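You operate a simulated robot arm through the tools that you are given. There is no shell and no other tool. Be economical: measure what you need, move in short steps, check, and stop when the job is done.

Carry out the task below with a simulated robot arm. There is one attempt and no reset: what you move stays moved.

TASK
Fit the seal that the card names on the stub shaft, then the grey bush.
Fine: both go right down on the bearing.
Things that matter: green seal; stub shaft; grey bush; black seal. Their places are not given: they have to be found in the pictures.

It is judged by the outcome, as a careful person would: the job done as asked, and still so three seconds after it is handed in. It fails if anything else is knocked over, pushed out of place, dropped, spilled or broken.

THE ROBOT
A 6-joint arm with a two-finger parallel gripper, fixed in place. Base frame: the origin is at the foot of the arm, x ahead of it, y to its left, z up; the work surface is at about z = 0.91. Lengths are in m, angles in rad, forces in N, time in s.
With the tool pointing down near the work surface it reaches from about 0.24 to 0.62 m from the base axis. Its first joint turns from -1.152 to 1.152 rad. Payload 2.7 kg.
Tool frame: the origin (TCP) lies between the finger pads and is the grasp point; the fingertips stand 0.023 m ahead of it; z points along the fingers, y is the line along which they close. The gripper opens to 0.094 m. The fingers are 0.038 m wide and 0.01 m thick; the gripper's body (0.054 by 0.096 m) begins 0.039 m behind the TCP.
Orientation is told as [roll, pitch, yaw] about the base's x, y, z axes, in that order, counted from this pose: with the fingers straight down and closing along the base's y, the tool's x points along the base's -x, its y along +y and its z along -z.

THE INTERFACE
- The arm moves only by the tool apply_moves. Its argument "plan" is a list of rows, each an object (a shift or turn left out is 0, a gripper value left out holds the last) with "travel": the shift along the tool's x, y, z in m, a list of three; "turn": the turn, a rotation vector about the tool's x, y, z in degrees, a list of three; "gripper": the gripper command, from -1 (fully open) to 1 (shut), values between in proportion. In form: [{"travel": [x, y, z], "turn": [wx, wy, wz], "gripper": gripper}, ...]. A call has 1 to 20 rows; each row is the pose to reach, as a shift and turn from the pose commanded when the call began, along the tool's axes at that moment. A row lasts 0.2 s, in which the tool goes at most 0.05 m and 0.15 rad; a call with a longer step from one row to the next is refused whole, and so is a gripper value outside its range. A pose out of reach is approached as far as the arm can. The call stops where the force on the tool passes 40 N (or 10 N more than at its start, if that is more) or the arm is blocked; 0.2 s more then pass. The fingers move at their own pace (about 0.045 m/s each) and stop on an object; they squeeze with about 24 N. The grip force told is the motor's: it shows also when the fingers shut on nothing. Time passes only in rows, and 0.2 s behind the last, so rows that repeat a pose let the fingers close. It gives the time, the measured TCP pose, the force on the tool (base axes), the opening and the grip force at its end, in the units of the frame above (readings bear some noise).
- Cameras (640 x 400 px; columns grow to the right, rows downward): "scene" is fixed at [0.0665, -0.4252, 1.442]; the picture's right is [0.88, -0.48, 0.00], its down [-0.17, -0.30, -0.94] and it looks along [0.45, 0.82, -0.34] (base axes); focal length 313 px, centre (320, 200). "wrist" rides on the gripper at [-0.039, 0, -0.044] in the tool frame; the picture's right is [0.00, -1.00, 0.00], its down [0.97, 0.00, -0.24] and it looks along [0.24, 0.00, 0.97] (tool axes); focal length 218 px, centre (320, 200).
- snapshot(camera): a new picture of that camera. No time passes.
- measure_at(camera, pixels): for up to 12 pixels [column, row] of the newest picture of that camera ("zoom" is the newest enlarged one), the place [x, y, z] in the base frame of the surface seen there, good to about 0.002 m, but the place of the scene camera against the robot may be out by one fixed shift of up to 0.025 m in any direction. No time passes.
- close_up(camera, box): a new picture of the part [left, top, right, bottom] of that camera's present view, enlarged. No time passes.
- finish_job(): hands the job in; it is judged then, once.

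Work in short steps. Measure before you move; look again where a grasp or a placing could have gone wrong, and mend it. You have 80 turns and 54 pictures in all, the two below and enlarged ones among them. Open the gripper and draw the arm clear of the work before you hand the job in, unless the task says otherwise; then end with one line.

The tools are called after "Call:" as name(argument=value, ...) on one line, values as JSON. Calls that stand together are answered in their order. apply_moves: Moves the arm, as the interface text tells. Its arguments: {"type":"object","properties":{"plan":{"type":"array"}},"required":["plan"]} The other tools are called the same way: snapshot (camera) takes a picture; measure_at (camera, pixels) gives the place of the surface under pixels of a picture; close_up (camera, box) takes an enlarged picture of a part of a camera's view; finish_job () hands the job in.

At the start:

```text
clock: 0.0
position: [0.3225, 0.0992, 1.2164]
ee_rot: [0.0, 0.0, 0.001]
wrist_force: [0.1, 0.1, 0.3]
gripper_width: 0.094
grasp_force: 0.0
```

scene: 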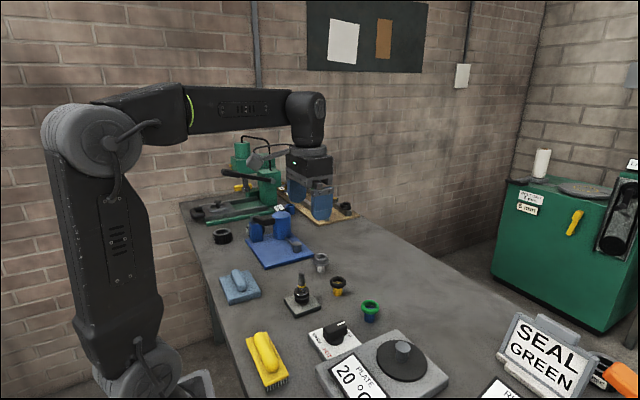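
wrist: 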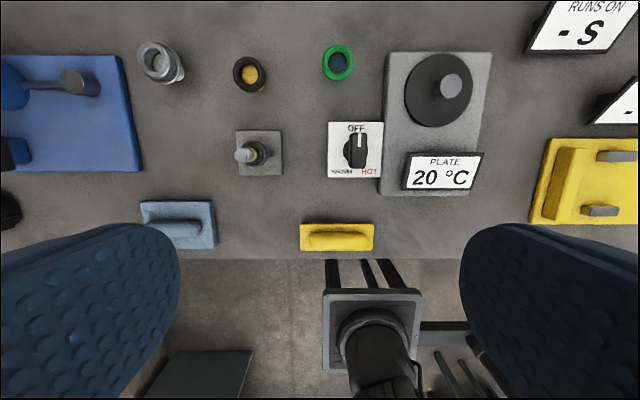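

The card at scene (540,355) reads "SEAL GREEN". I'll look closer at the cards and the parts.

Call:
close_up(camera="scene", box=[260, 230, 460, 355])

Call:
close_up(camera="scene", box=[440, 290, 640, 400])

Call:
close_up(camera="wrist", box=[120, 20, 400, 195])

```text
3.20 times, centred on (360, 292) of scene
```

zoom: 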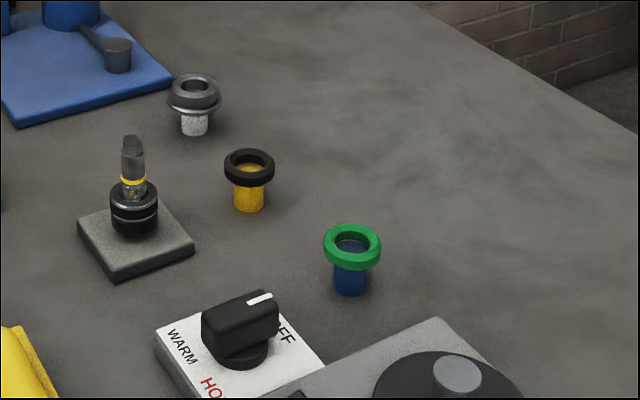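

```text
3.20 times, centred on (540, 345) of scene
```

zoom: 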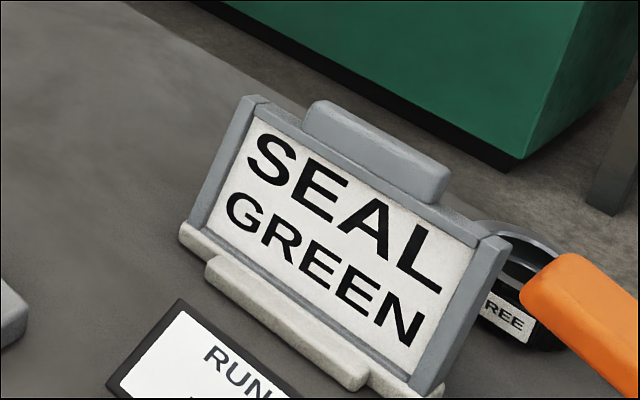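

```text
2.29 times, centred on (260, 108) of wrist
```

zoom: 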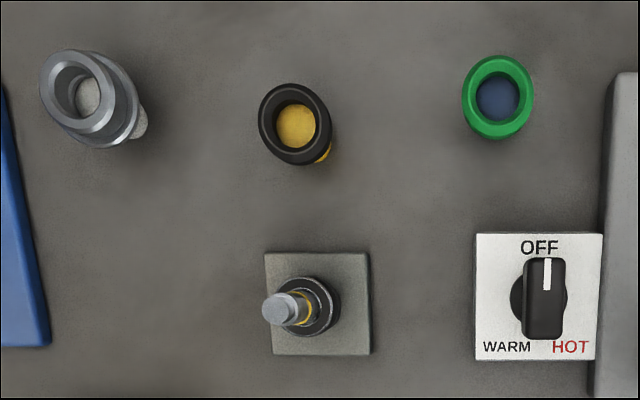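

I need to read the other cards, at wrist (585,25) and (620,105). I'll move the arm to the right, staying high.

Call:
apply_moves(plan=[{"travel": [0, -0.045, 0]}, {"travel": [0, -0.09, 0]}, {"travel": [0, -0.135, 0]}, {"travel": [0, -0.18, 0]}, {"travel": [-0.02, -0.22, 0]}])

Call:
snapshot(camera="wrist")

```text
clock: 1.2
position: [0.3424, -0.1193, 1.2156]
ee_rot: [-0.001, -0.001, 0.003]
wrist_force: [0.5, 0.5, 0.0]
gripper_width: 0.0943
grasp_force: 0.0
```

```text
48 pictures are left
```

wrist: 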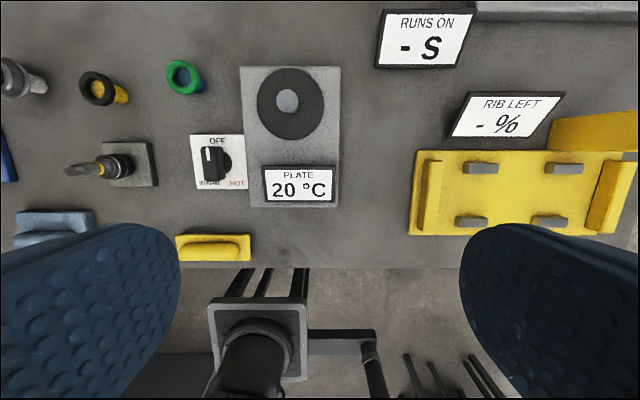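

Those two are idle displays ("RUNS ON - S", "RIB LEFT - %"). Now I'll measure the parts in this picture.

Call:
measure_at(camera="wrist", pixels=[[10, 66], [38, 88], [97, 75], [123, 97], [184, 63], [200, 78], [75, 170], [118, 168], [145, 180], [215, 165], [287, 99], [60, 120]])

Call:
close_up(camera="wrist", box=[0, 40, 240, 190])

```text
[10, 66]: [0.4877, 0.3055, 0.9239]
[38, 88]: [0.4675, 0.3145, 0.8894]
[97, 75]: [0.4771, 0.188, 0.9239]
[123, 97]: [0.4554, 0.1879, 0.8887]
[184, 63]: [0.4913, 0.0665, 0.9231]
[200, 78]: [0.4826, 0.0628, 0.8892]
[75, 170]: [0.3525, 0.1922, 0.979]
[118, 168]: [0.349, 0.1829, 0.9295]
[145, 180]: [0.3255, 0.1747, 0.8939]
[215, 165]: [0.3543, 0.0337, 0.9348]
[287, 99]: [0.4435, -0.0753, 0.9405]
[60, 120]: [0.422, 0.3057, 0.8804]
```

```text
2.67 times, centred on (120, 115) of wrist
```

zoom: 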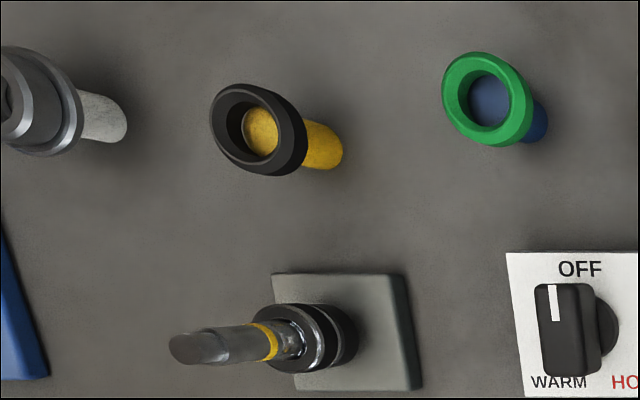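

I'll go above the stub shaft to inspect it. It is at about (0.353, 0.186), with its tip near z 0.98.

Call:
apply_moves(plan=[{"travel": [0, 0.045, 0]}, {"travel": [0, 0.09, 0]}, {"travel": [0, 0.135, 0]}, {"travel": [0, 0.18, 0]}, {"travel": [0, 0.225, 0]}, {"travel": [0, 0.27, 0]}, {"travel": [-0.01, 0.305, 0]}, {"travel": [-0.01, 0.305, 0.04]}, {"travel": [-0.01, 0.305, 0.08]}, {"travel": [-0.01, 0.305, 0.11]}])

Call:
snapshot(camera="wrist")

Call:
snapshot(camera="scene")

```text
clock: 3.4
position: [0.3524, 0.1843, 1.1044]
ee_rot: [0.0, 0.0, 0.0]
wrist_force: [-0.6, 0.6, 0.5]
gripper_width: 0.094
grasp_force: 0.1
```

```text
46 pictures are left
```

wrist: 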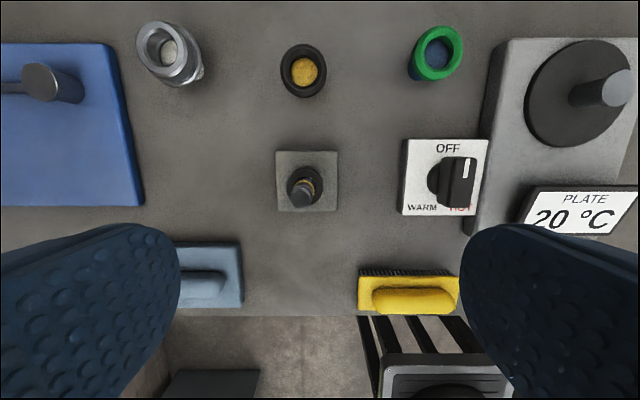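

```text
45 pictures are left
```

scene: 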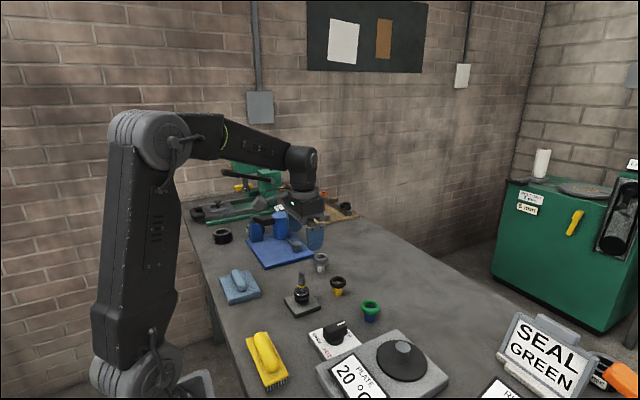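

Now a close look at the shaft, the seal and the bush.

Call:
close_up(camera="wrist", box=[256, 140, 352, 220])

Call:
measure_at(camera="wrist", pixels=[[303, 197], [303, 181], [289, 186], [322, 186], [436, 34], [437, 70], [412, 48], [460, 45], [438, 50], [150, 30], [168, 80], [302, 160]])

Call:
close_up(camera="scene", box=[272, 240, 392, 330])

```text
5.00 times, centred on (304, 180) of wrist
```

zoom: 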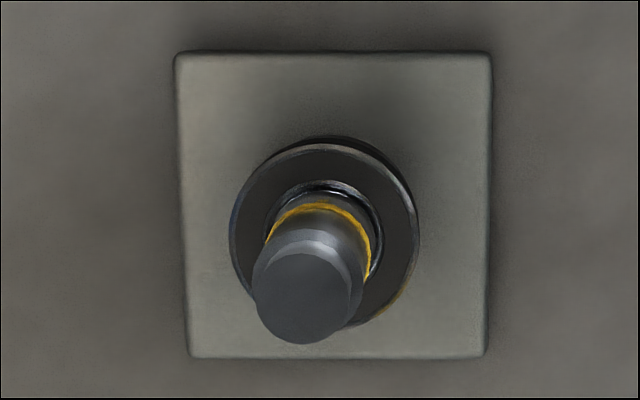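

```text
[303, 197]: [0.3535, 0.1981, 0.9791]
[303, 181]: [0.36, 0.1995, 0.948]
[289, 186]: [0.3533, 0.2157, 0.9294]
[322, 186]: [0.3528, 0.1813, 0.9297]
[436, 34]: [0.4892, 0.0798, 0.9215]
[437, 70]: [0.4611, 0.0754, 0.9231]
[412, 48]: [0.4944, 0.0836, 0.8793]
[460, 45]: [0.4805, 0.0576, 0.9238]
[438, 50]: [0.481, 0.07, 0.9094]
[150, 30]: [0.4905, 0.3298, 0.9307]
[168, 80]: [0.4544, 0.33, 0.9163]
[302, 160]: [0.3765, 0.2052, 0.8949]
```

```text
4.44 times, centred on (332, 285) of scene
```

zoom: 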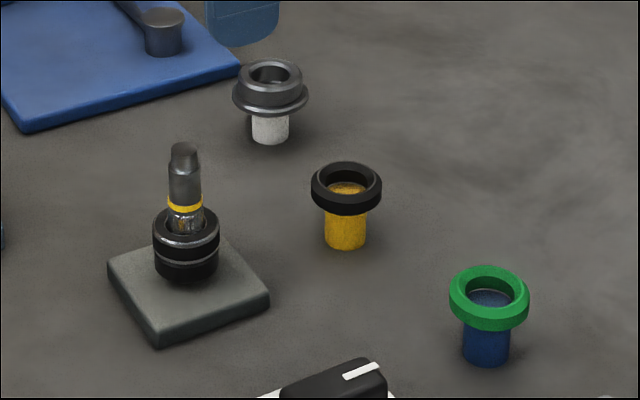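

The shaft axis is near (0.353, 0.198), and the bearing top is near z 0.930. The green seal is near (0.476, 0.069), with its top at 0.9235. I'll go above the seal for a closer look.

Call:
apply_moves(plan=[{"travel": [-0.04, -0.025, 0]}, {"travel": [-0.08, -0.05, 0]}, {"travel": [-0.11, -0.085, 0.0]}, {"travel": [-0.124, -0.115, 0.03]}, {"travel": [-0.124, -0.115, 0.075]}])

Call:
snapshot(camera="wrist")

```text
clock: 4.6
position: [0.478, 0.0699, 1.0351]
ee_rot: [0.0, -0.002, 0.0]
wrist_force: [0.1, 0.1, 0.1]
gripper_width: 0.0942
grasp_force: 0.1
```

```text
42 pictures are left
```

wrist: 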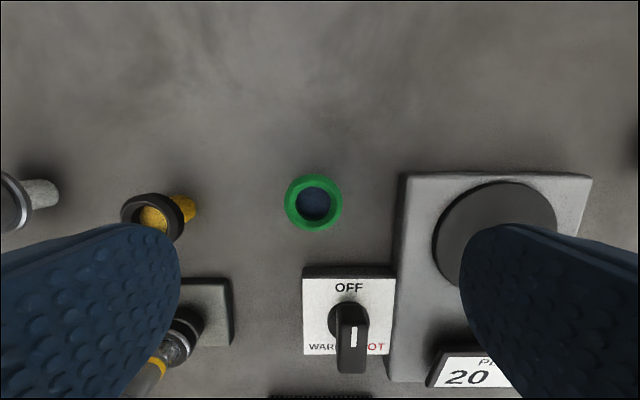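

Call:
close_up(camera="wrist", box=[264, 165, 360, 240])

Call:
measure_at(camera="wrist", pixels=[[291, 202], [338, 202], [314, 180], [314, 225], [313, 203], [404, 178], [398, 230], [330, 268], [393, 262], [410, 190], [285, 240], [300, 278]])

```text
5.33 times, centred on (312, 202) of wrist
```

zoom: 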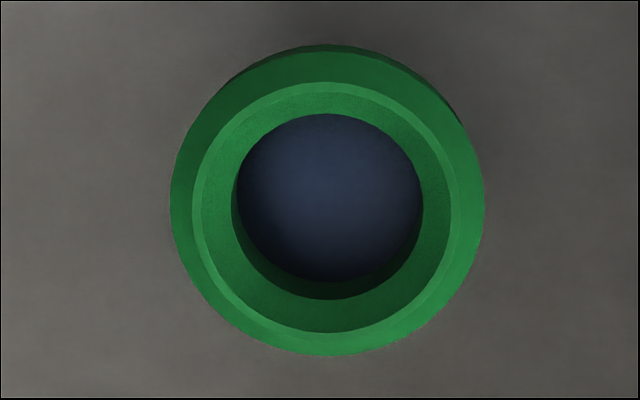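

```text
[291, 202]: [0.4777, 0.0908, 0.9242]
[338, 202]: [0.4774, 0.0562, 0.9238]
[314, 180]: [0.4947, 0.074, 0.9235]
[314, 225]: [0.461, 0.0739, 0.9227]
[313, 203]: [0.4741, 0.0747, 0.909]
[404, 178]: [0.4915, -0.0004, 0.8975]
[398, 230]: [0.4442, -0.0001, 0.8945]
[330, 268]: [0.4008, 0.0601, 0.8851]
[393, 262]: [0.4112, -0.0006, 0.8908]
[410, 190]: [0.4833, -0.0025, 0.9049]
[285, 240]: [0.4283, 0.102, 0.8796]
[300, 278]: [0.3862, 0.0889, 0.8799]
```

The green seal is centred at about (0.477, 0.0745), OD about 0.042, z 0.909–0.924. I'll go down and grip it with the tips just below its underside.

Call:
apply_moves(plan=[{"travel": [0.001, 0.0046, 0.04], "gripper": -1}, {"travel": [0.001, 0.0046, 0.075]}, {"travel": [0.001, 0.0046, 0.095]}, {"travel": [0.001, 0.0046, 0.106]}])

Call:
snapshot(camera="wrist")

```text
clock: 5.6
position: [0.4765, 0.0747, 0.9247]
ee_rot: [0.0, 0.001, 0.001]
wrist_force: [-0.2, 0.8, -0.7]
gripper_width: 0.0941
grasp_force: 0.1
```

```text
40 pictures are left
```

wrist: 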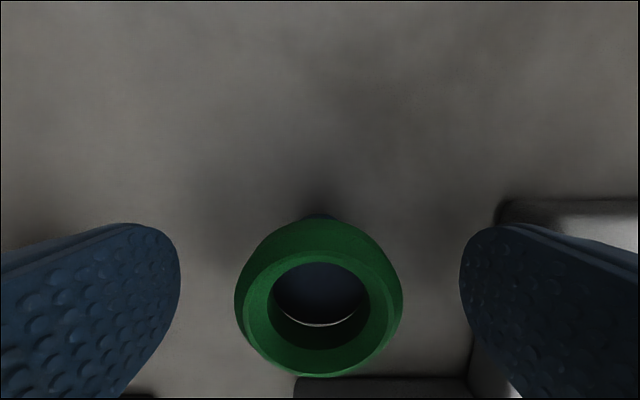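

Call:
measure_at(camera="wrist", pixels=[[319, 255], [319, 352], [262, 300], [376, 300], [319, 226], [318, 300], [240, 290], [398, 290]])

Call:
close_up(camera="scene", box=[320, 260, 420, 340])

```text
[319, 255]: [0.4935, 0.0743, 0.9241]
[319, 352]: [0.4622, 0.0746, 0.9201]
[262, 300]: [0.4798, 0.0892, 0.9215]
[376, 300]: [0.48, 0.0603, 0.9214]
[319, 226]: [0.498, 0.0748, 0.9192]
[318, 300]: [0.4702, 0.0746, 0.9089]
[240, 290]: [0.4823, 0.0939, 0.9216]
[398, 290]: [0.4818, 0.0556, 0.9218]
```

```text
5.00 times, centred on (370, 300) of scene
```

zoom: 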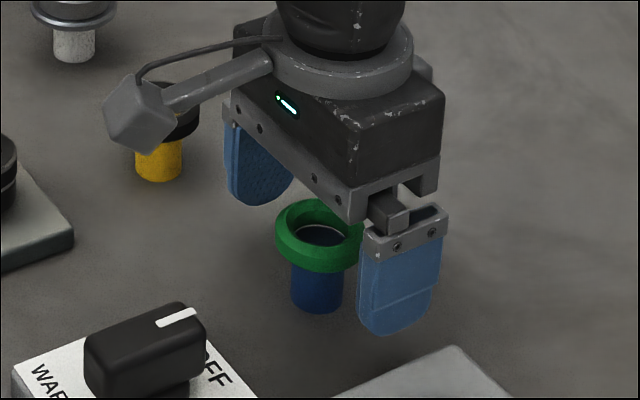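

The seal is centred between the pads. I'll raise 3 mm and close.

Call:
apply_moves(plan=[{"travel": [0, 0, -0.003], "gripper": -1}, {"travel": [0, 0, -0.003], "gripper": 1}, {"travel": [0, 0, -0.003], "gripper": 1}, {"travel": [0, 0, -0.003], "gripper": 1}, {"travel": [0, 0, -0.003], "gripper": 1}, {"travel": [0, 0, -0.003], "gripper": 1}])

```text
clock: 7.0
position: [0.4776, 0.0748, 0.929]
ee_rot: [0.001, 0.001, 0.0]
wrist_force: [0.5, 0.4, 0.3]
gripper_width: 0.043
grasp_force: 24.3
```

Gripped at 0.043. I'll lift it.

Call:
apply_moves(plan=[{"travel": [0, 0, -0.03], "gripper": 1}, {"travel": [0, 0, -0.07], "gripper": 1}, {"travel": [0, 0, -0.11], "gripper": 1}])

Call:
snapshot(camera="wrist")

Call:
close_up(camera="scene", box=[300, 200, 420, 340])

```text
clock: 7.8
position: [0.4761, 0.0764, 1.0406]
ee_rot: [0.0, 0.001, 0.0]
wrist_force: [-0.1, 0.0, 0.1]
gripper_width: 0.0431
grasp_force: 23.8
```

```text
38 pictures are left
```

wrist: 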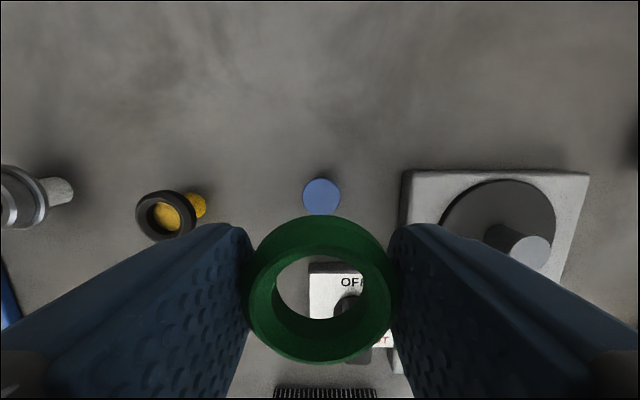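

```text
2.86 times, centred on (360, 270) of scene
```

zoom: 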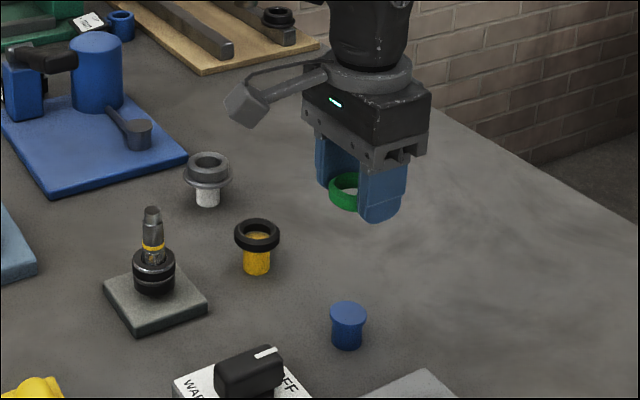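

The seal is held level. I'll move above the shaft at about (0.351, 0.1995) and keep it high.

Call:
apply_moves(plan=[{"travel": [0.03, 0.03, 0], "gripper": 1}, {"travel": [0.06, 0.06, 0], "gripper": 1}, {"travel": [0.09, 0.09, 0], "gripper": 1}, {"travel": [0.115, 0.113, 0], "gripper": 1}, {"travel": [0.125, 0.123, 0], "gripper": 1}, {"travel": [0.125, 0.123, 0], "gripper": 1}])

Call:
snapshot(camera="wrist")

```text
clock: 9.2
position: [0.3509, 0.1948, 1.0409]
ee_rot: [0.0, 0.0, -0.001]
wrist_force: [-1.2, -0.9, -1.1]
gripper_width: 0.043
grasp_force: 23.8
```

```text
36 pictures are left
```

wrist: 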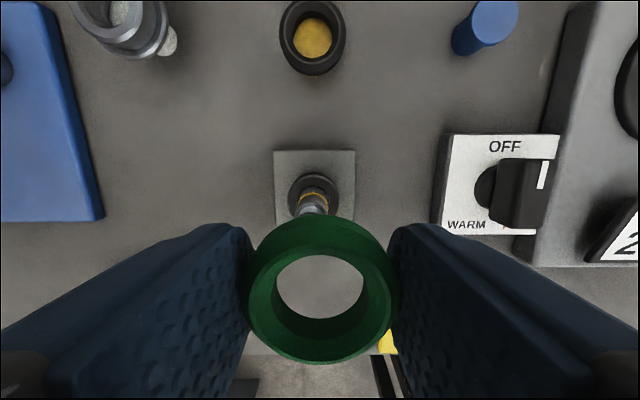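

Call:
close_up(camera="wrist", box=[264, 140, 376, 230])

Call:
measure_at(camera="wrist", pixels=[[290, 192], [336, 192], [313, 178], [313, 209], [276, 170], [352, 170], [313, 153], [320, 240], [320, 350], [253, 300], [386, 300]])

```text
4.44 times, centred on (320, 185) of wrist
```

zoom: 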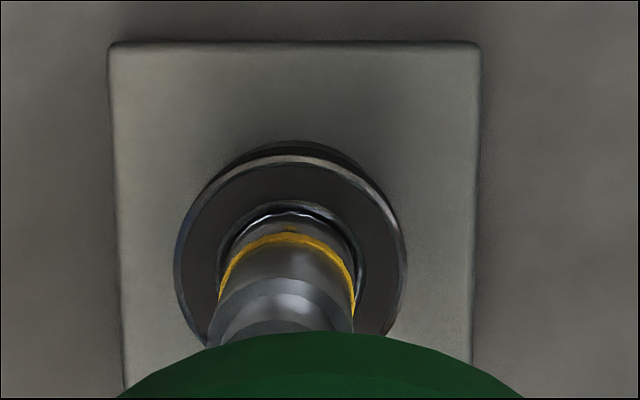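

```text
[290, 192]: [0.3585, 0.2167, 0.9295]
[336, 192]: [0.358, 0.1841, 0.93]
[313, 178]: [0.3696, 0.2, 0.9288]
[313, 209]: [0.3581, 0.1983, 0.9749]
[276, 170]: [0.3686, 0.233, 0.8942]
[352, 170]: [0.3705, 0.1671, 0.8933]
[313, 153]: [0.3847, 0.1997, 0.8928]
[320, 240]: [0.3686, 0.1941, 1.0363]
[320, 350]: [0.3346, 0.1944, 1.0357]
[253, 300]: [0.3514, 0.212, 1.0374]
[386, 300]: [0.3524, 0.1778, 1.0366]
```

The shaft axis is at (0.351, 0.200) and the seal is at (0.3515, 0.195). I'll shift 5 mm in y and start the seal over the tip.

Call:
apply_moves(plan=[{"travel": [0.0005, 0.005, 0], "gripper": 1}, {"travel": [0.0005, 0.005, 0.02], "gripper": 1}, {"travel": [0.0005, 0.005, 0.035], "gripper": 1}, {"travel": [0.0005, 0.005, 0.045], "gripper": 1}, {"travel": [0.0005, 0.005, 0.055], "gripper": 1}])

Call:
snapshot(camera="wrist")

```text
clock: 10.4
position: [0.3505, 0.2022, 0.9847]
ee_rot: [0.0, -0.002, 0.0]
wrist_force: [0.5, -1.2, 0.0]
gripper_width: 0.0431
grasp_force: 23.9
```

```text
34 pictures are left
```

wrist: 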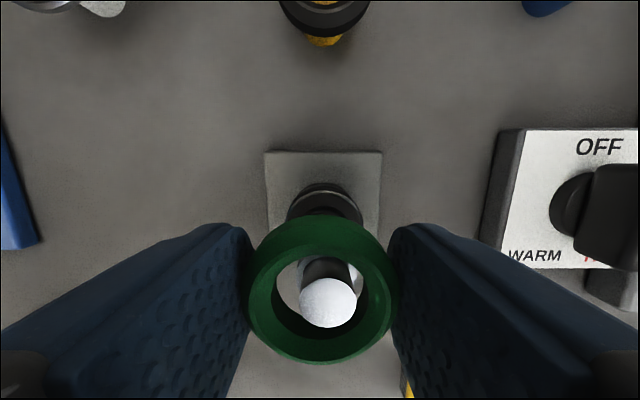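

The tip (328,302) sits inside the bore, about 2 mm off in y. I'll correct that and continue down.

Call:
apply_moves(plan=[{"travel": [0, -0.002, 0], "gripper": 1}, {"travel": [0, -0.002, 0], "gripper": 1}, {"travel": [0, -0.002, 0.01], "gripper": 1}, {"travel": [0, -0.002, 0.02], "gripper": 1}, {"travel": [0, -0.002, 0.02], "gripper": 1}])

Call:
snapshot(camera="wrist")

```text
clock: 11.6
position: [0.3508, 0.2004, 0.9628]
ee_rot: [0.0, -0.001, -0.001]
wrist_force: [0.2, 0.4, -1.2]
gripper_width: 0.0428
grasp_force: 24.6
```

```text
33 pictures are left
```

wrist: 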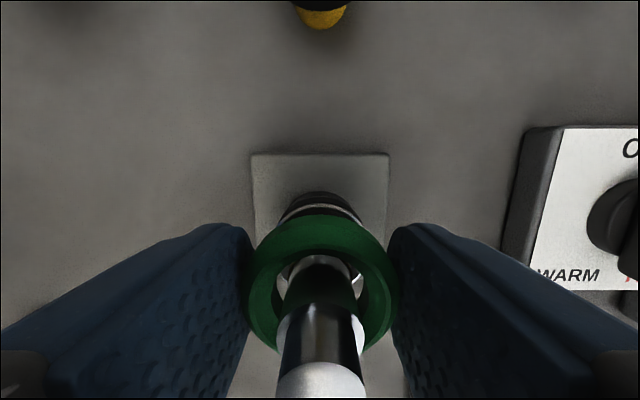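

Centred with no contact force. I'll lower in small steps onto the bearing.

Call:
apply_moves(plan=[{"travel": [0, 0, 0.004], "gripper": 1}, {"travel": [0, 0, 0.007], "gripper": 1}, {"travel": [0, 0, 0.009], "gripper": 1}, {"travel": [0, 0, 0.011], "gripper": 1}, {"travel": [0, 0, 0.012], "gripper": 1}])

Call:
close_up(camera="scene", box=[260, 250, 350, 330])

```text
clock: 12.8
position: [0.3509, 0.1989, 0.9517]
ee_rot: [-0.001, -0.001, 0.002]
wrist_force: [0.0, -1.1, -0.4]
gripper_width: 0.0431
grasp_force: 23.6
```

```text
5.00 times, centred on (305, 290) of scene
```

zoom: 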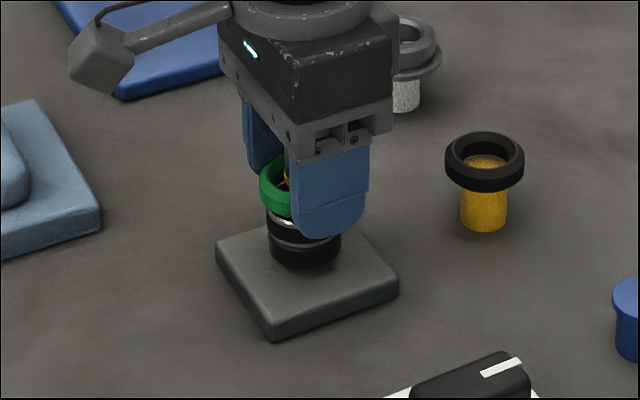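

Call:
apply_moves(plan=[{"travel": [0, 0, 0.001], "gripper": 1}, {"travel": [0, 0, 0.002], "gripper": 1}, {"travel": [0, 0, 0.003], "gripper": 1}, {"travel": [0, 0, 0.004], "gripper": 1}])

```text
clock: 13.8
position: [0.3511, 0.1993, 0.9477]
ee_rot: [0.001, 0.0, 0.001]
wrist_force: [-0.8, -1.1, 7.2]
gripper_width: 0.0431
grasp_force: 23.5
```

It reads 7 N, so contact has begun. I'll press a little more to see whether it is seated.

Call:
apply_moves(plan=[{"travel": [0, 0, 0.001], "gripper": 1}, {"travel": [0, 0, 0.002], "gripper": 1}, {"travel": [0, 0, 0.002], "gripper": 1}])

Call:
snapshot(camera="wrist")

Call:
close_up(camera="scene", box=[270, 260, 340, 310])

```text
clock: 14.6
position: [0.3508, 0.2002, 0.9472]
ee_rot: [-0.001, -0.001, 0.001]
wrist_force: [-4.7, -6.5, 11.7]
gripper_width: 0.0428
grasp_force: 24.2
stopped in row 3: the force on the tool passed its limit (the readings are from after the stop); the commanded pose is now the measured one
```

```text
31 pictures are left
```

wrist: 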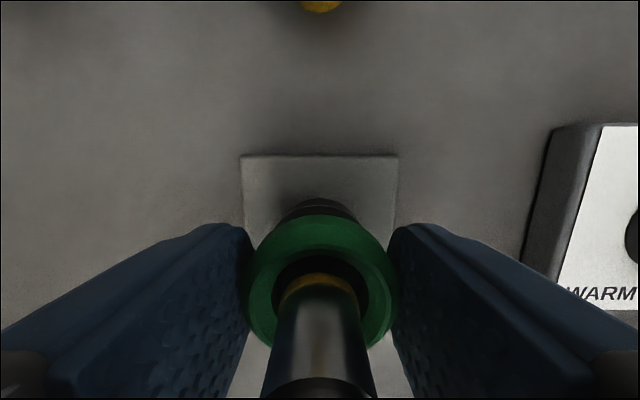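

```text
8.00 times, centred on (305, 285) of scene
```

zoom: 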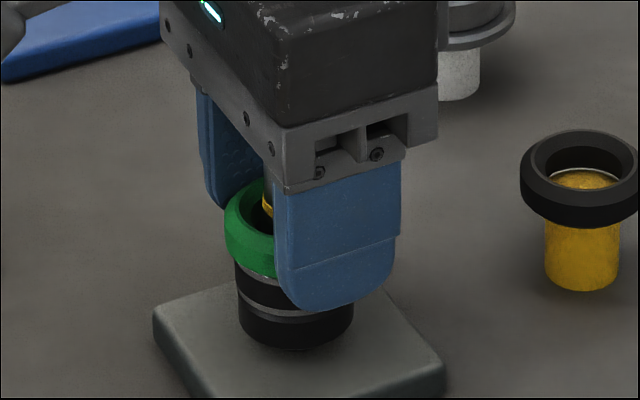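

Seated against the bearing. I'll release, rise and check.

Call:
apply_moves(plan=[{"travel": [0, 0, -0.0005], "gripper": -1}, {"travel": [0, 0, -0.0005], "gripper": -1}, {"travel": [0, 0, -0.0005], "gripper": -1}, {"travel": [0, 0, -0.03], "gripper": -1}, {"travel": [0, 0, -0.07], "gripper": -1}, {"travel": [0, 0, -0.11], "gripper": -1}])

Call:
close_up(camera="scene", box=[270, 250, 340, 310])

Call:
snapshot(camera="wrist")

```text
clock: 16.0
position: [0.3528, 0.1953, 1.0571]
ee_rot: [0.0, -0.002, 0.001]
wrist_force: [-0.1, 0.3, 0.4]
gripper_width: 0.0942
grasp_force: 0.0
```

```text
6.67 times, centred on (305, 280) of scene
```

zoom: 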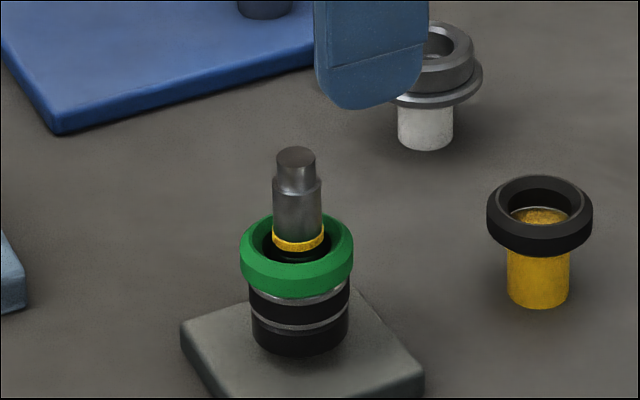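

```text
28 pictures are left
```

wrist: 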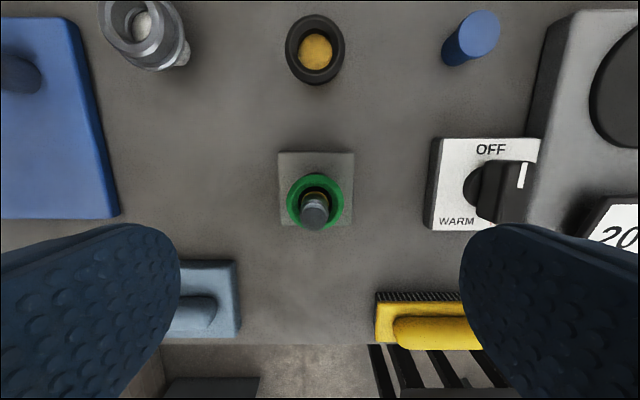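

The seal looks seated. I'll check its level and height.

Call:
close_up(camera="wrist", box=[267, 145, 363, 235])

Call:
measure_at(camera="wrist", pixels=[[293, 201], [338, 201], [315, 179], [296, 186], [335, 186], [297, 218], [334, 218], [315, 211]])

```text
4.44 times, centred on (315, 190) of wrist
```

zoom: 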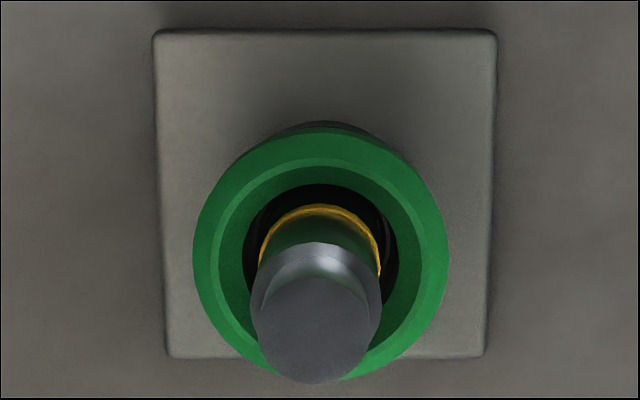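

```text
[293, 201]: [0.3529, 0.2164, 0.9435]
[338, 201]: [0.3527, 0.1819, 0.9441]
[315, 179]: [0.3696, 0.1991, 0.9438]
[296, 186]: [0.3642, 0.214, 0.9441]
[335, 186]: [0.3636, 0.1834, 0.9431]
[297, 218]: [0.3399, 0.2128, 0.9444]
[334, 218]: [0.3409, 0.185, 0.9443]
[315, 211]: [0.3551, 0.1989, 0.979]
```

The seal is level at z 0.944, which is 14 mm above the bearing top, so it is seated. Next I'll go above the grey bush to inspect it.

Call:
apply_moves(plan=[{"travel": [-0.03, 0.03, 0], "gripper": -1}, {"travel": [-0.06, 0.06, 0]}, {"travel": [-0.09, 0.09, 0]}, {"travel": [-0.11, 0.115, 0]}, {"travel": [-0.12, 0.13, 0]}, {"travel": [-0.12, 0.13, 0]}])

Call:
snapshot(camera="wrist")

```text
clock: 17.4
position: [0.4725, 0.3285, 1.0574]
ee_rot: [0.0, -0.003, 0.0]
wrist_force: [0.5, 0.5, 0.6]
gripper_width: 0.0939
grasp_force: 0.1
```

```text
26 pictures are left
```

wrist: 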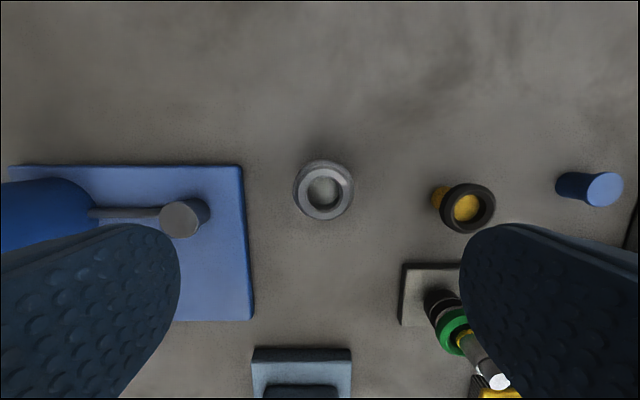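

Call:
close_up(camera="wrist", box=[275, 145, 371, 235])

Call:
measure_at(camera="wrist", pixels=[[298, 190], [350, 190], [303, 190], [343, 190], [323, 172], [323, 213], [323, 190], [240, 200], [183, 218], [200, 200], [250, 310], [464, 190]])

Call:
close_up(camera="scene", box=[270, 190, 370, 290])

```text
4.44 times, centred on (323, 190) of wrist
```

zoom: 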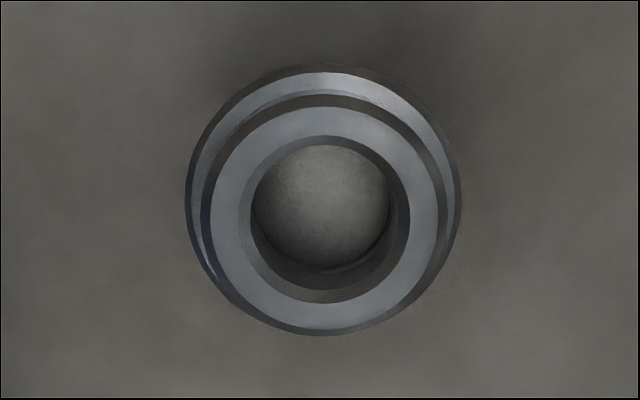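

```text
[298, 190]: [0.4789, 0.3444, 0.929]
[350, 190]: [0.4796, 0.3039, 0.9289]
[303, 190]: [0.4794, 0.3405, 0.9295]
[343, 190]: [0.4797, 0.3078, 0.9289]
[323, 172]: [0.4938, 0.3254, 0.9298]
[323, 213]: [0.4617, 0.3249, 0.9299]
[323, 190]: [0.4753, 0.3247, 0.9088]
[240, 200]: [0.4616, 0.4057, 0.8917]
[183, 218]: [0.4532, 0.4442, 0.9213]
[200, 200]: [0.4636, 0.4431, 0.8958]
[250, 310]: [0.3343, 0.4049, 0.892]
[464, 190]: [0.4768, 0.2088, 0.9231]
```

```text
4.00 times, centred on (320, 240) of scene
```

zoom: 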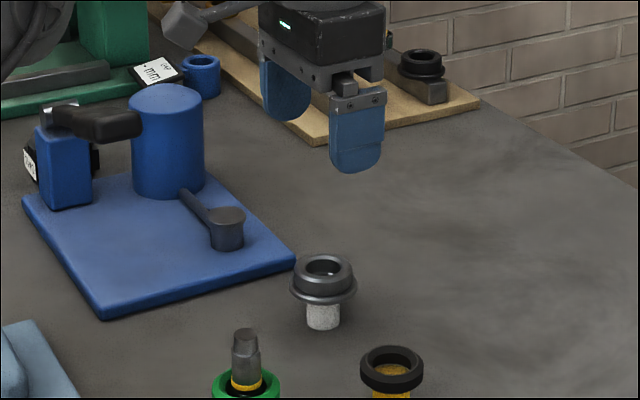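

The blue stand's edge is at y 0.405, clear of the finger. I need the flange height.

Call:
measure_at(camera="wrist", pixels=[[325, 163], [323, 165], [294, 192], [293, 188], [351, 195], [352, 190], [310, 166], [338, 167], [323, 168]])

Call:
close_up(camera="scene", box=[335, 250, 357, 280])

Call:
close_up(camera="scene", box=[302, 246, 342, 278])

```text
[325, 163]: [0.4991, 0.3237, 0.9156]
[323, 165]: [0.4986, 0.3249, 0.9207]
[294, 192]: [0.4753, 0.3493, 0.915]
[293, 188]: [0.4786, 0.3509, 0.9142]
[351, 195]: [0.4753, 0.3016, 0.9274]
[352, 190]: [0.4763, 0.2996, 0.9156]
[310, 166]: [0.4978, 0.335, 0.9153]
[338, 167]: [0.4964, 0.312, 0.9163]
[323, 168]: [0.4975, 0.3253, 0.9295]
```

```text
13.33 times, centred on (346, 265) of scene
```

zoom: 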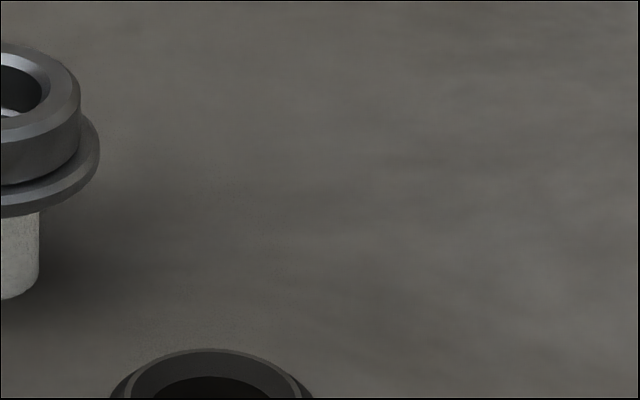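

```text
12.50 times, centred on (322, 262) of scene
```

zoom: 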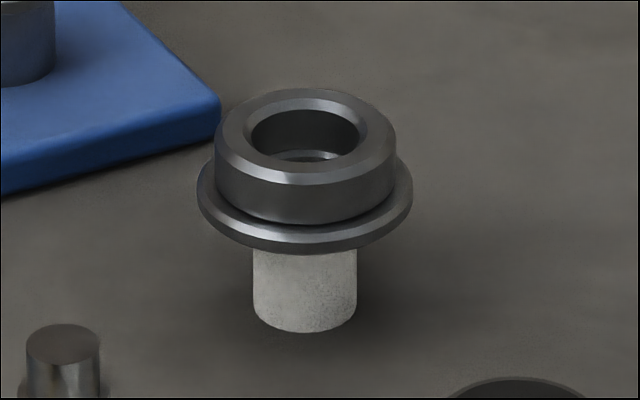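

The flange top is at z 0.9155 and the body (OD about 0.043) runs up to 0.9295. I'll go down to grip the body above the flange.

Call:
apply_moves(plan=[{"travel": [-0.004, -0.003, 0.04], "gripper": -1}, {"travel": [-0.004, -0.003, 0.08]}, {"travel": [-0.004, -0.003, 0.1]}, {"travel": [-0.004, -0.003, 0.112]}, {"travel": [-0.004, -0.003, 0.112]}])

Call:
snapshot(camera="wrist")

Call:
close_up(camera="scene", box=[280, 210, 360, 280])

```text
clock: 18.6
position: [0.4785, 0.327, 0.9451]
ee_rot: [0.001, -0.002, 0.0]
wrist_force: [0.1, 0.0, -0.7]
gripper_width: 0.0942
grasp_force: 0.0
```

```text
21 pictures are left
```

wrist: 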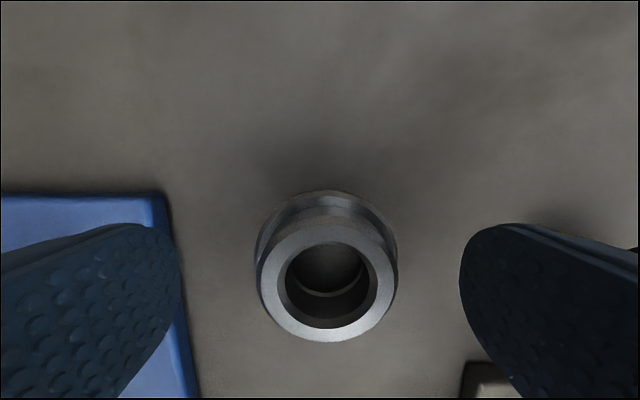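

```text
5.71 times, centred on (320, 245) of scene
```

zoom: 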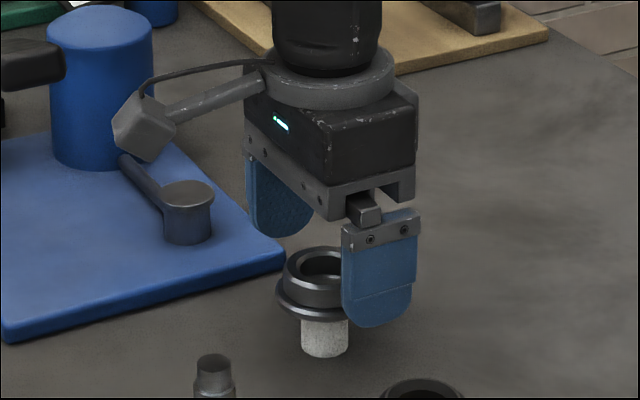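

The bush is centred about 2.5 mm toward -y and 2 mm toward -x. I'll correct, go down 3.5 mm and grip.

Call:
apply_moves(plan=[{"travel": [0.002, -0.0025, 0], "gripper": -1}, {"travel": [0.002, -0.0025, 0.0035], "gripper": -1}, {"travel": [0.002, -0.0025, 0.0035], "gripper": 1}, {"travel": [0.002, -0.0025, 0.0035], "gripper": 1}, {"travel": [0.002, -0.0025, 0.0035], "gripper": 1}, {"travel": [0.002, -0.0025, 0.0035], "gripper": 1}, {"travel": [0.002, -0.0025, 0.0035], "gripper": 1}])

```text
clock: 20.2
position: [0.4761, 0.3241, 0.9423]
ee_rot: [0.0, -0.005, -0.001]
wrist_force: [0.0, -0.5, -0.6]
gripper_width: 0.0463
grasp_force: 24.2
```

Gripped at 0.046. I'll lift it and look.

Call:
apply_moves(plan=[{"travel": [0, 0, -0.02], "gripper": 1}, {"travel": [0, 0, -0.06], "gripper": 1}, {"travel": [0, 0, -0.1], "gripper": 1}, {"travel": [0, 0, -0.115], "gripper": 1}])

Call:
close_up(camera="scene", box=[280, 170, 380, 270])

```text
clock: 21.2
position: [0.47, 0.3241, 1.055]
ee_rot: [0.0, -0.002, 0.0]
wrist_force: [-0.5, 0.3, -1.4]
gripper_width: 0.0461
grasp_force: 24.2
```

```text
4.00 times, centred on (330, 220) of scene
```

zoom: 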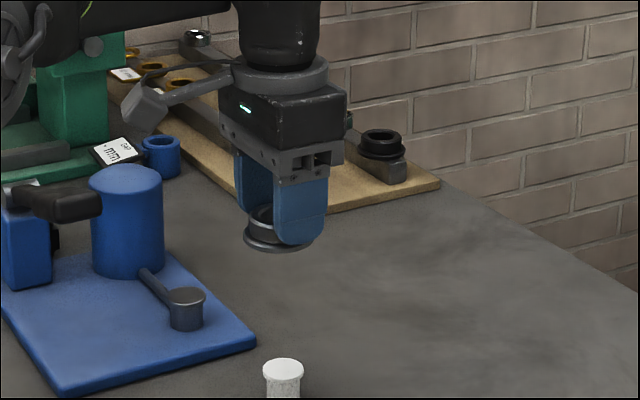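

The bush is held level. I'll carry it above the shaft.

Call:
apply_moves(plan=[{"travel": [0.03, -0.03, 0], "gripper": 1}, {"travel": [0.06, -0.06, 0], "gripper": 1}, {"travel": [0.09, -0.09, 0], "gripper": 1}, {"travel": [0.112, -0.115, 0], "gripper": 1}, {"travel": [0.122, -0.124, 0], "gripper": 1}, {"travel": [0.122, -0.124, 0], "gripper": 1}, {"travel": [0.122, -0.124, 0], "gripper": 1}])

Call:
snapshot(camera="wrist")

```text
clock: 22.8
position: [0.3531, 0.2006, 1.056]
ee_rot: [0.0, -0.003, 0.0]
wrist_force: [0.0, 0.5, -1.6]
gripper_width: 0.0461
grasp_force: 23.9
```

```text
18 pictures are left
```

wrist: 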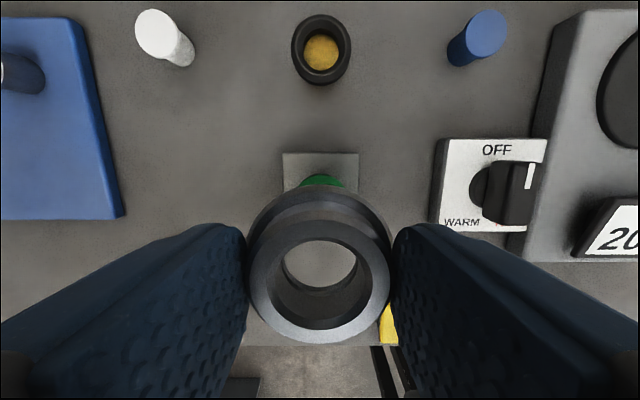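

The bush is aligned in y. I'll shift x by -2 mm and descend to just above the tip.

Call:
apply_moves(plan=[{"travel": [0.002, 0, 0], "gripper": 1}, {"travel": [0.002, 0, 0.02], "gripper": 1}, {"travel": [0.002, 0, 0.037], "gripper": 1}, {"travel": [0.002, 0, 0.037], "gripper": 1}])

Call:
snapshot(camera="wrist")

```text
clock: 23.8
position: [0.3511, 0.2014, 1.019]
ee_rot: [0.0, -0.004, 0.0]
wrist_force: [-0.8, -0.3, -1.7]
gripper_width: 0.0459
grasp_force: 24.0
```

```text
17 pictures are left
```

wrist: 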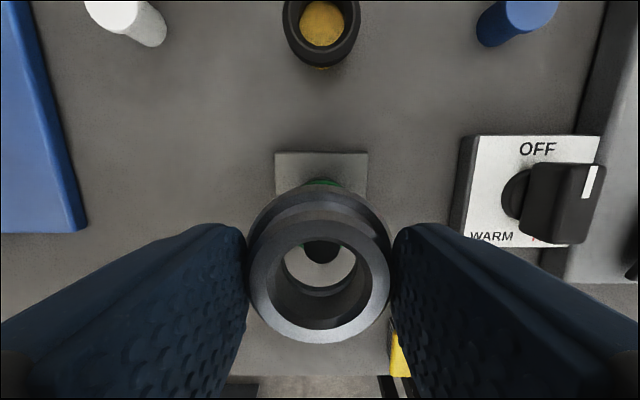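

The tip (321,~250) lies on the bore's line. I'll descend gently so the tip enters.

Call:
apply_moves(plan=[{"travel": [0, -0.0007, 0.005], "gripper": 1}, {"travel": [0, -0.0007, 0.01], "gripper": 1}, {"travel": [0, -0.0007, 0.014], "gripper": 1}, {"travel": [0, -0.0007, 0.014], "gripper": 1}])

Call:
snapshot(camera="wrist")

```text
clock: 24.8
position: [0.3499, 0.2, 1.0053]
ee_rot: [0.0, -0.002, 0.0]
wrist_force: [0.8, -0.1, -1.0]
gripper_width: 0.0458
grasp_force: 23.7
```

```text
16 pictures are left
```

wrist: 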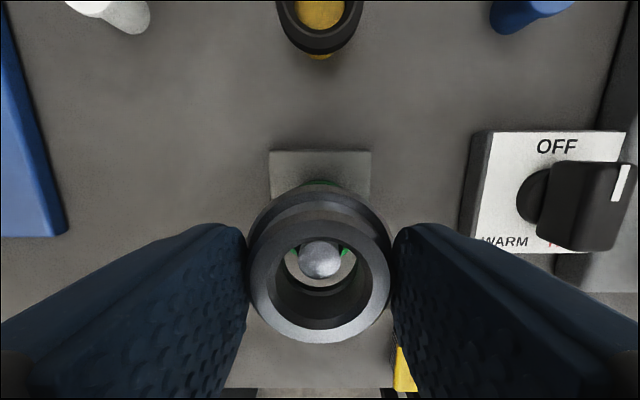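

The tip is centred inside the bore at (320,259). I'll keep descending.

Call:
apply_moves(plan=[{"travel": [0, 0, 0.005], "gripper": 1}, {"travel": [0, 0, 0.01], "gripper": 1}, {"travel": [0, 0, 0.014], "gripper": 1}, {"travel": [0, 0, 0.017], "gripper": 1}, {"travel": [0, 0, 0.017], "gripper": 1}])

Call:
snapshot(camera="wrist")

```text
clock: 26.0
position: [0.3497, 0.2012, 0.9883]
ee_rot: [0.0, -0.002, 0.003]
wrist_force: [-0.1, 0.3, -2.2]
gripper_width: 0.0462
grasp_force: 24.1
```

```text
15 pictures are left
```

wrist: 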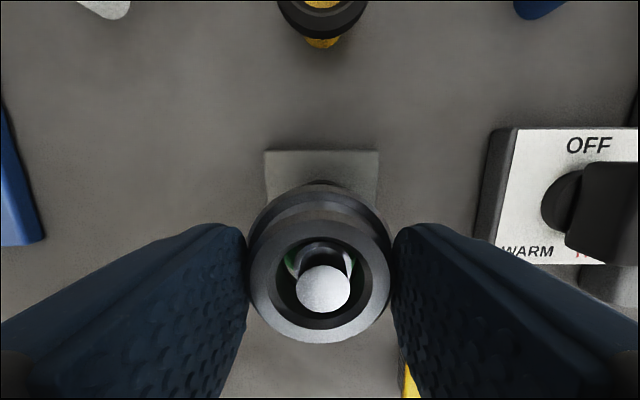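

No contact. I'll nudge y by -1 mm and lower onto the seal.

Call:
apply_moves(plan=[{"travel": [0, -0.001, 0.003], "gripper": 1}, {"travel": [0, -0.001, 0.006], "gripper": 1}, {"travel": [0, -0.001, 0.008], "gripper": 1}, {"travel": [0, -0.001, 0.01], "gripper": 1}, {"travel": [0, -0.001, 0.0115], "gripper": 1}, {"travel": [0, -0.001, 0.0115], "gripper": 1}])

Call:
close_up(camera="scene", box=[270, 240, 340, 310])

```text
clock: 27.4
position: [0.3499, 0.1975, 0.9785]
ee_rot: [0.001, -0.004, -0.001]
wrist_force: [-0.4, 0.9, -1.1]
gripper_width: 0.0459
grasp_force: 24.1
```

```text
5.71 times, centred on (305, 275) of scene
```

zoom: 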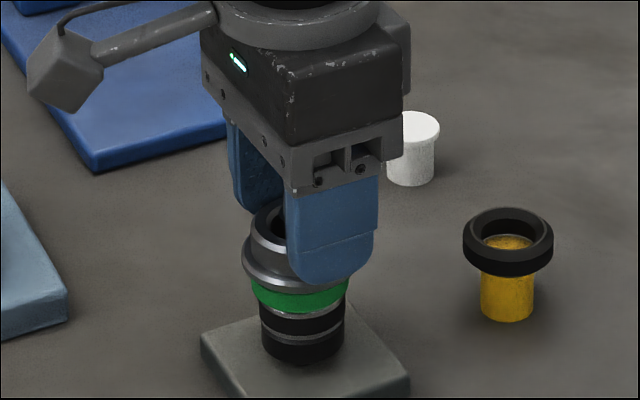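

Call:
apply_moves(plan=[{"travel": [0, 0.001, 0.001], "gripper": 1}, {"travel": [0, 0.001, 0.002], "gripper": 1}, {"travel": [0, 0.001, 0.003], "gripper": 1}, {"travel": [0, 0.001, 0.004], "gripper": 1}, {"travel": [0, 0.001, 0.005], "gripper": 1}, {"travel": [0, 0.001, 0.006], "gripper": 1}])

Call:
close_up(camera="scene", box=[270, 240, 340, 310])

```text
clock: 28.8
position: [0.3508, 0.1995, 0.9721]
ee_rot: [-0.001, -0.005, 0.003]
wrist_force: [1.3, -6.1, 19.1]
gripper_width: 0.0461
grasp_force: 23.9
```

```text
5.71 times, centred on (305, 275) of scene
```

zoom: 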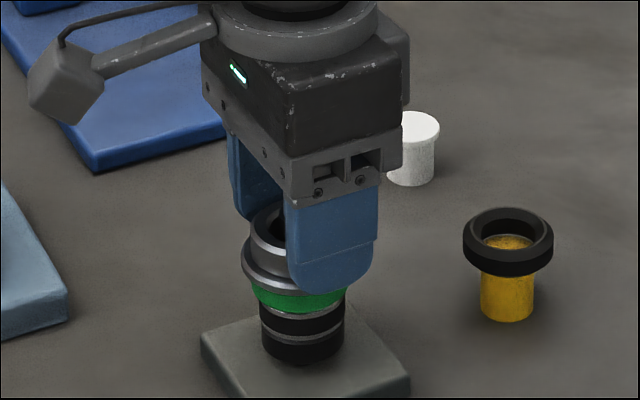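

It reads 19 N, so the bush bears on something. I'll release, rise and measure the stack.

Call:
apply_moves(plan=[{"travel": [0, 0, -0.001], "gripper": -1}, {"travel": [0, 0, -0.001], "gripper": -1}, {"travel": [0, 0, -0.001], "gripper": -1}, {"travel": [0, 0, -0.03], "gripper": -1}, {"travel": [0, 0, -0.07], "gripper": -1}, {"travel": [0, 0, -0.085], "gripper": -1}, {"travel": [0, 0, -0.085], "gripper": -1}])

Call:
close_up(camera="scene", box=[280, 255, 330, 310])

Call:
snapshot(camera="wrist")

```text
clock: 30.4
position: [0.3513, 0.1985, 1.0564]
ee_rot: [0.0, -0.003, -0.001]
wrist_force: [-0.2, 0.4, 0.0]
gripper_width: 0.0938
grasp_force: 0.1
```

```text
7.27 times, centred on (305, 282) of scene
```

zoom: 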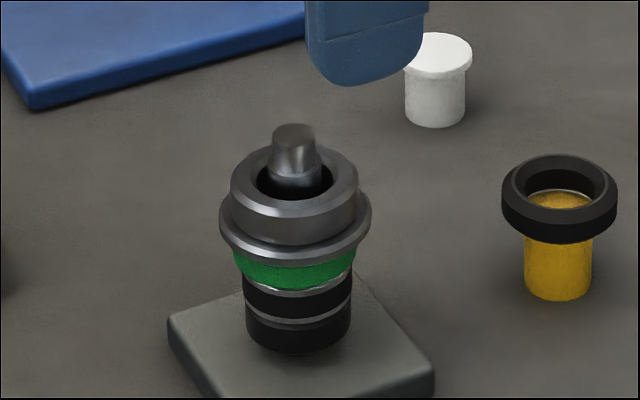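

```text
11 pictures are left
```

wrist: 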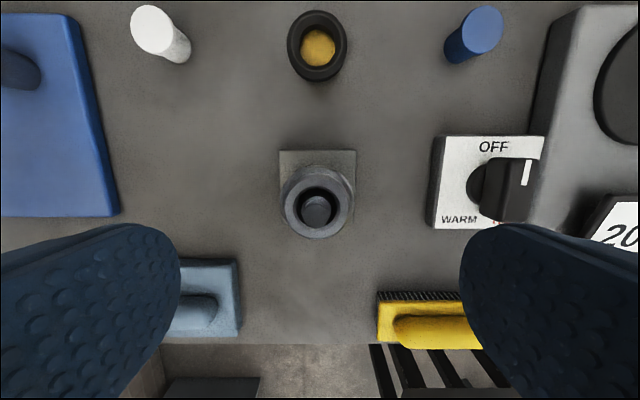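

Call:
measure_at(camera="wrist", pixels=[[290, 205], [344, 205], [317, 181], [317, 234], [300, 188], [335, 188], [298, 228], [337, 228], [317, 212], [285, 195], [351, 195]])

Call:
measure_at(camera="zoom", pixels=[[295, 212], [255, 212], [335, 210], [295, 252], [295, 278], [250, 262], [345, 262], [295, 290], [295, 305], [270, 290], [330, 288]])

```text
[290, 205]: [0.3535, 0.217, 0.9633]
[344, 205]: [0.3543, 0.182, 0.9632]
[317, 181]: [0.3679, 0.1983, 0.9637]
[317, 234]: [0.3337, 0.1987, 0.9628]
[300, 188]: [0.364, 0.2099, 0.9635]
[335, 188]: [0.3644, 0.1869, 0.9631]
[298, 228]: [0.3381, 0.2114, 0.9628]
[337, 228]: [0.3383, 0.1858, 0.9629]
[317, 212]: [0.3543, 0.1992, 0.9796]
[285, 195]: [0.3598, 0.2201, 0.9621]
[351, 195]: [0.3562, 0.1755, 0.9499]
```

```text
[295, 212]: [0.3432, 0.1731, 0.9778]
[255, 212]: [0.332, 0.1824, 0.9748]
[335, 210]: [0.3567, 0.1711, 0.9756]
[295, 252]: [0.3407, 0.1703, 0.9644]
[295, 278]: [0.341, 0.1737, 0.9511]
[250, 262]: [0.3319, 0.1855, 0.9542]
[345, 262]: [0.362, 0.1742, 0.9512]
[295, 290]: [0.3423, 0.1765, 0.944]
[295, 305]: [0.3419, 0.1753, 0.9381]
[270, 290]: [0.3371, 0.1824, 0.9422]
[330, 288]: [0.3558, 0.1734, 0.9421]
```

The bush is level, with its top at 0.963 and the seal's underside at the bearing top. One last enlarged look at the joints.

Call:
close_up(camera="scene", box=[292, 280, 318, 300])

```text
16.00 times, centred on (305, 290) of scene
```

zoom: 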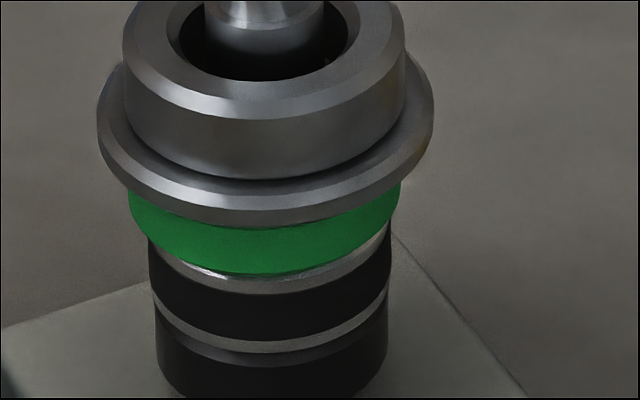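

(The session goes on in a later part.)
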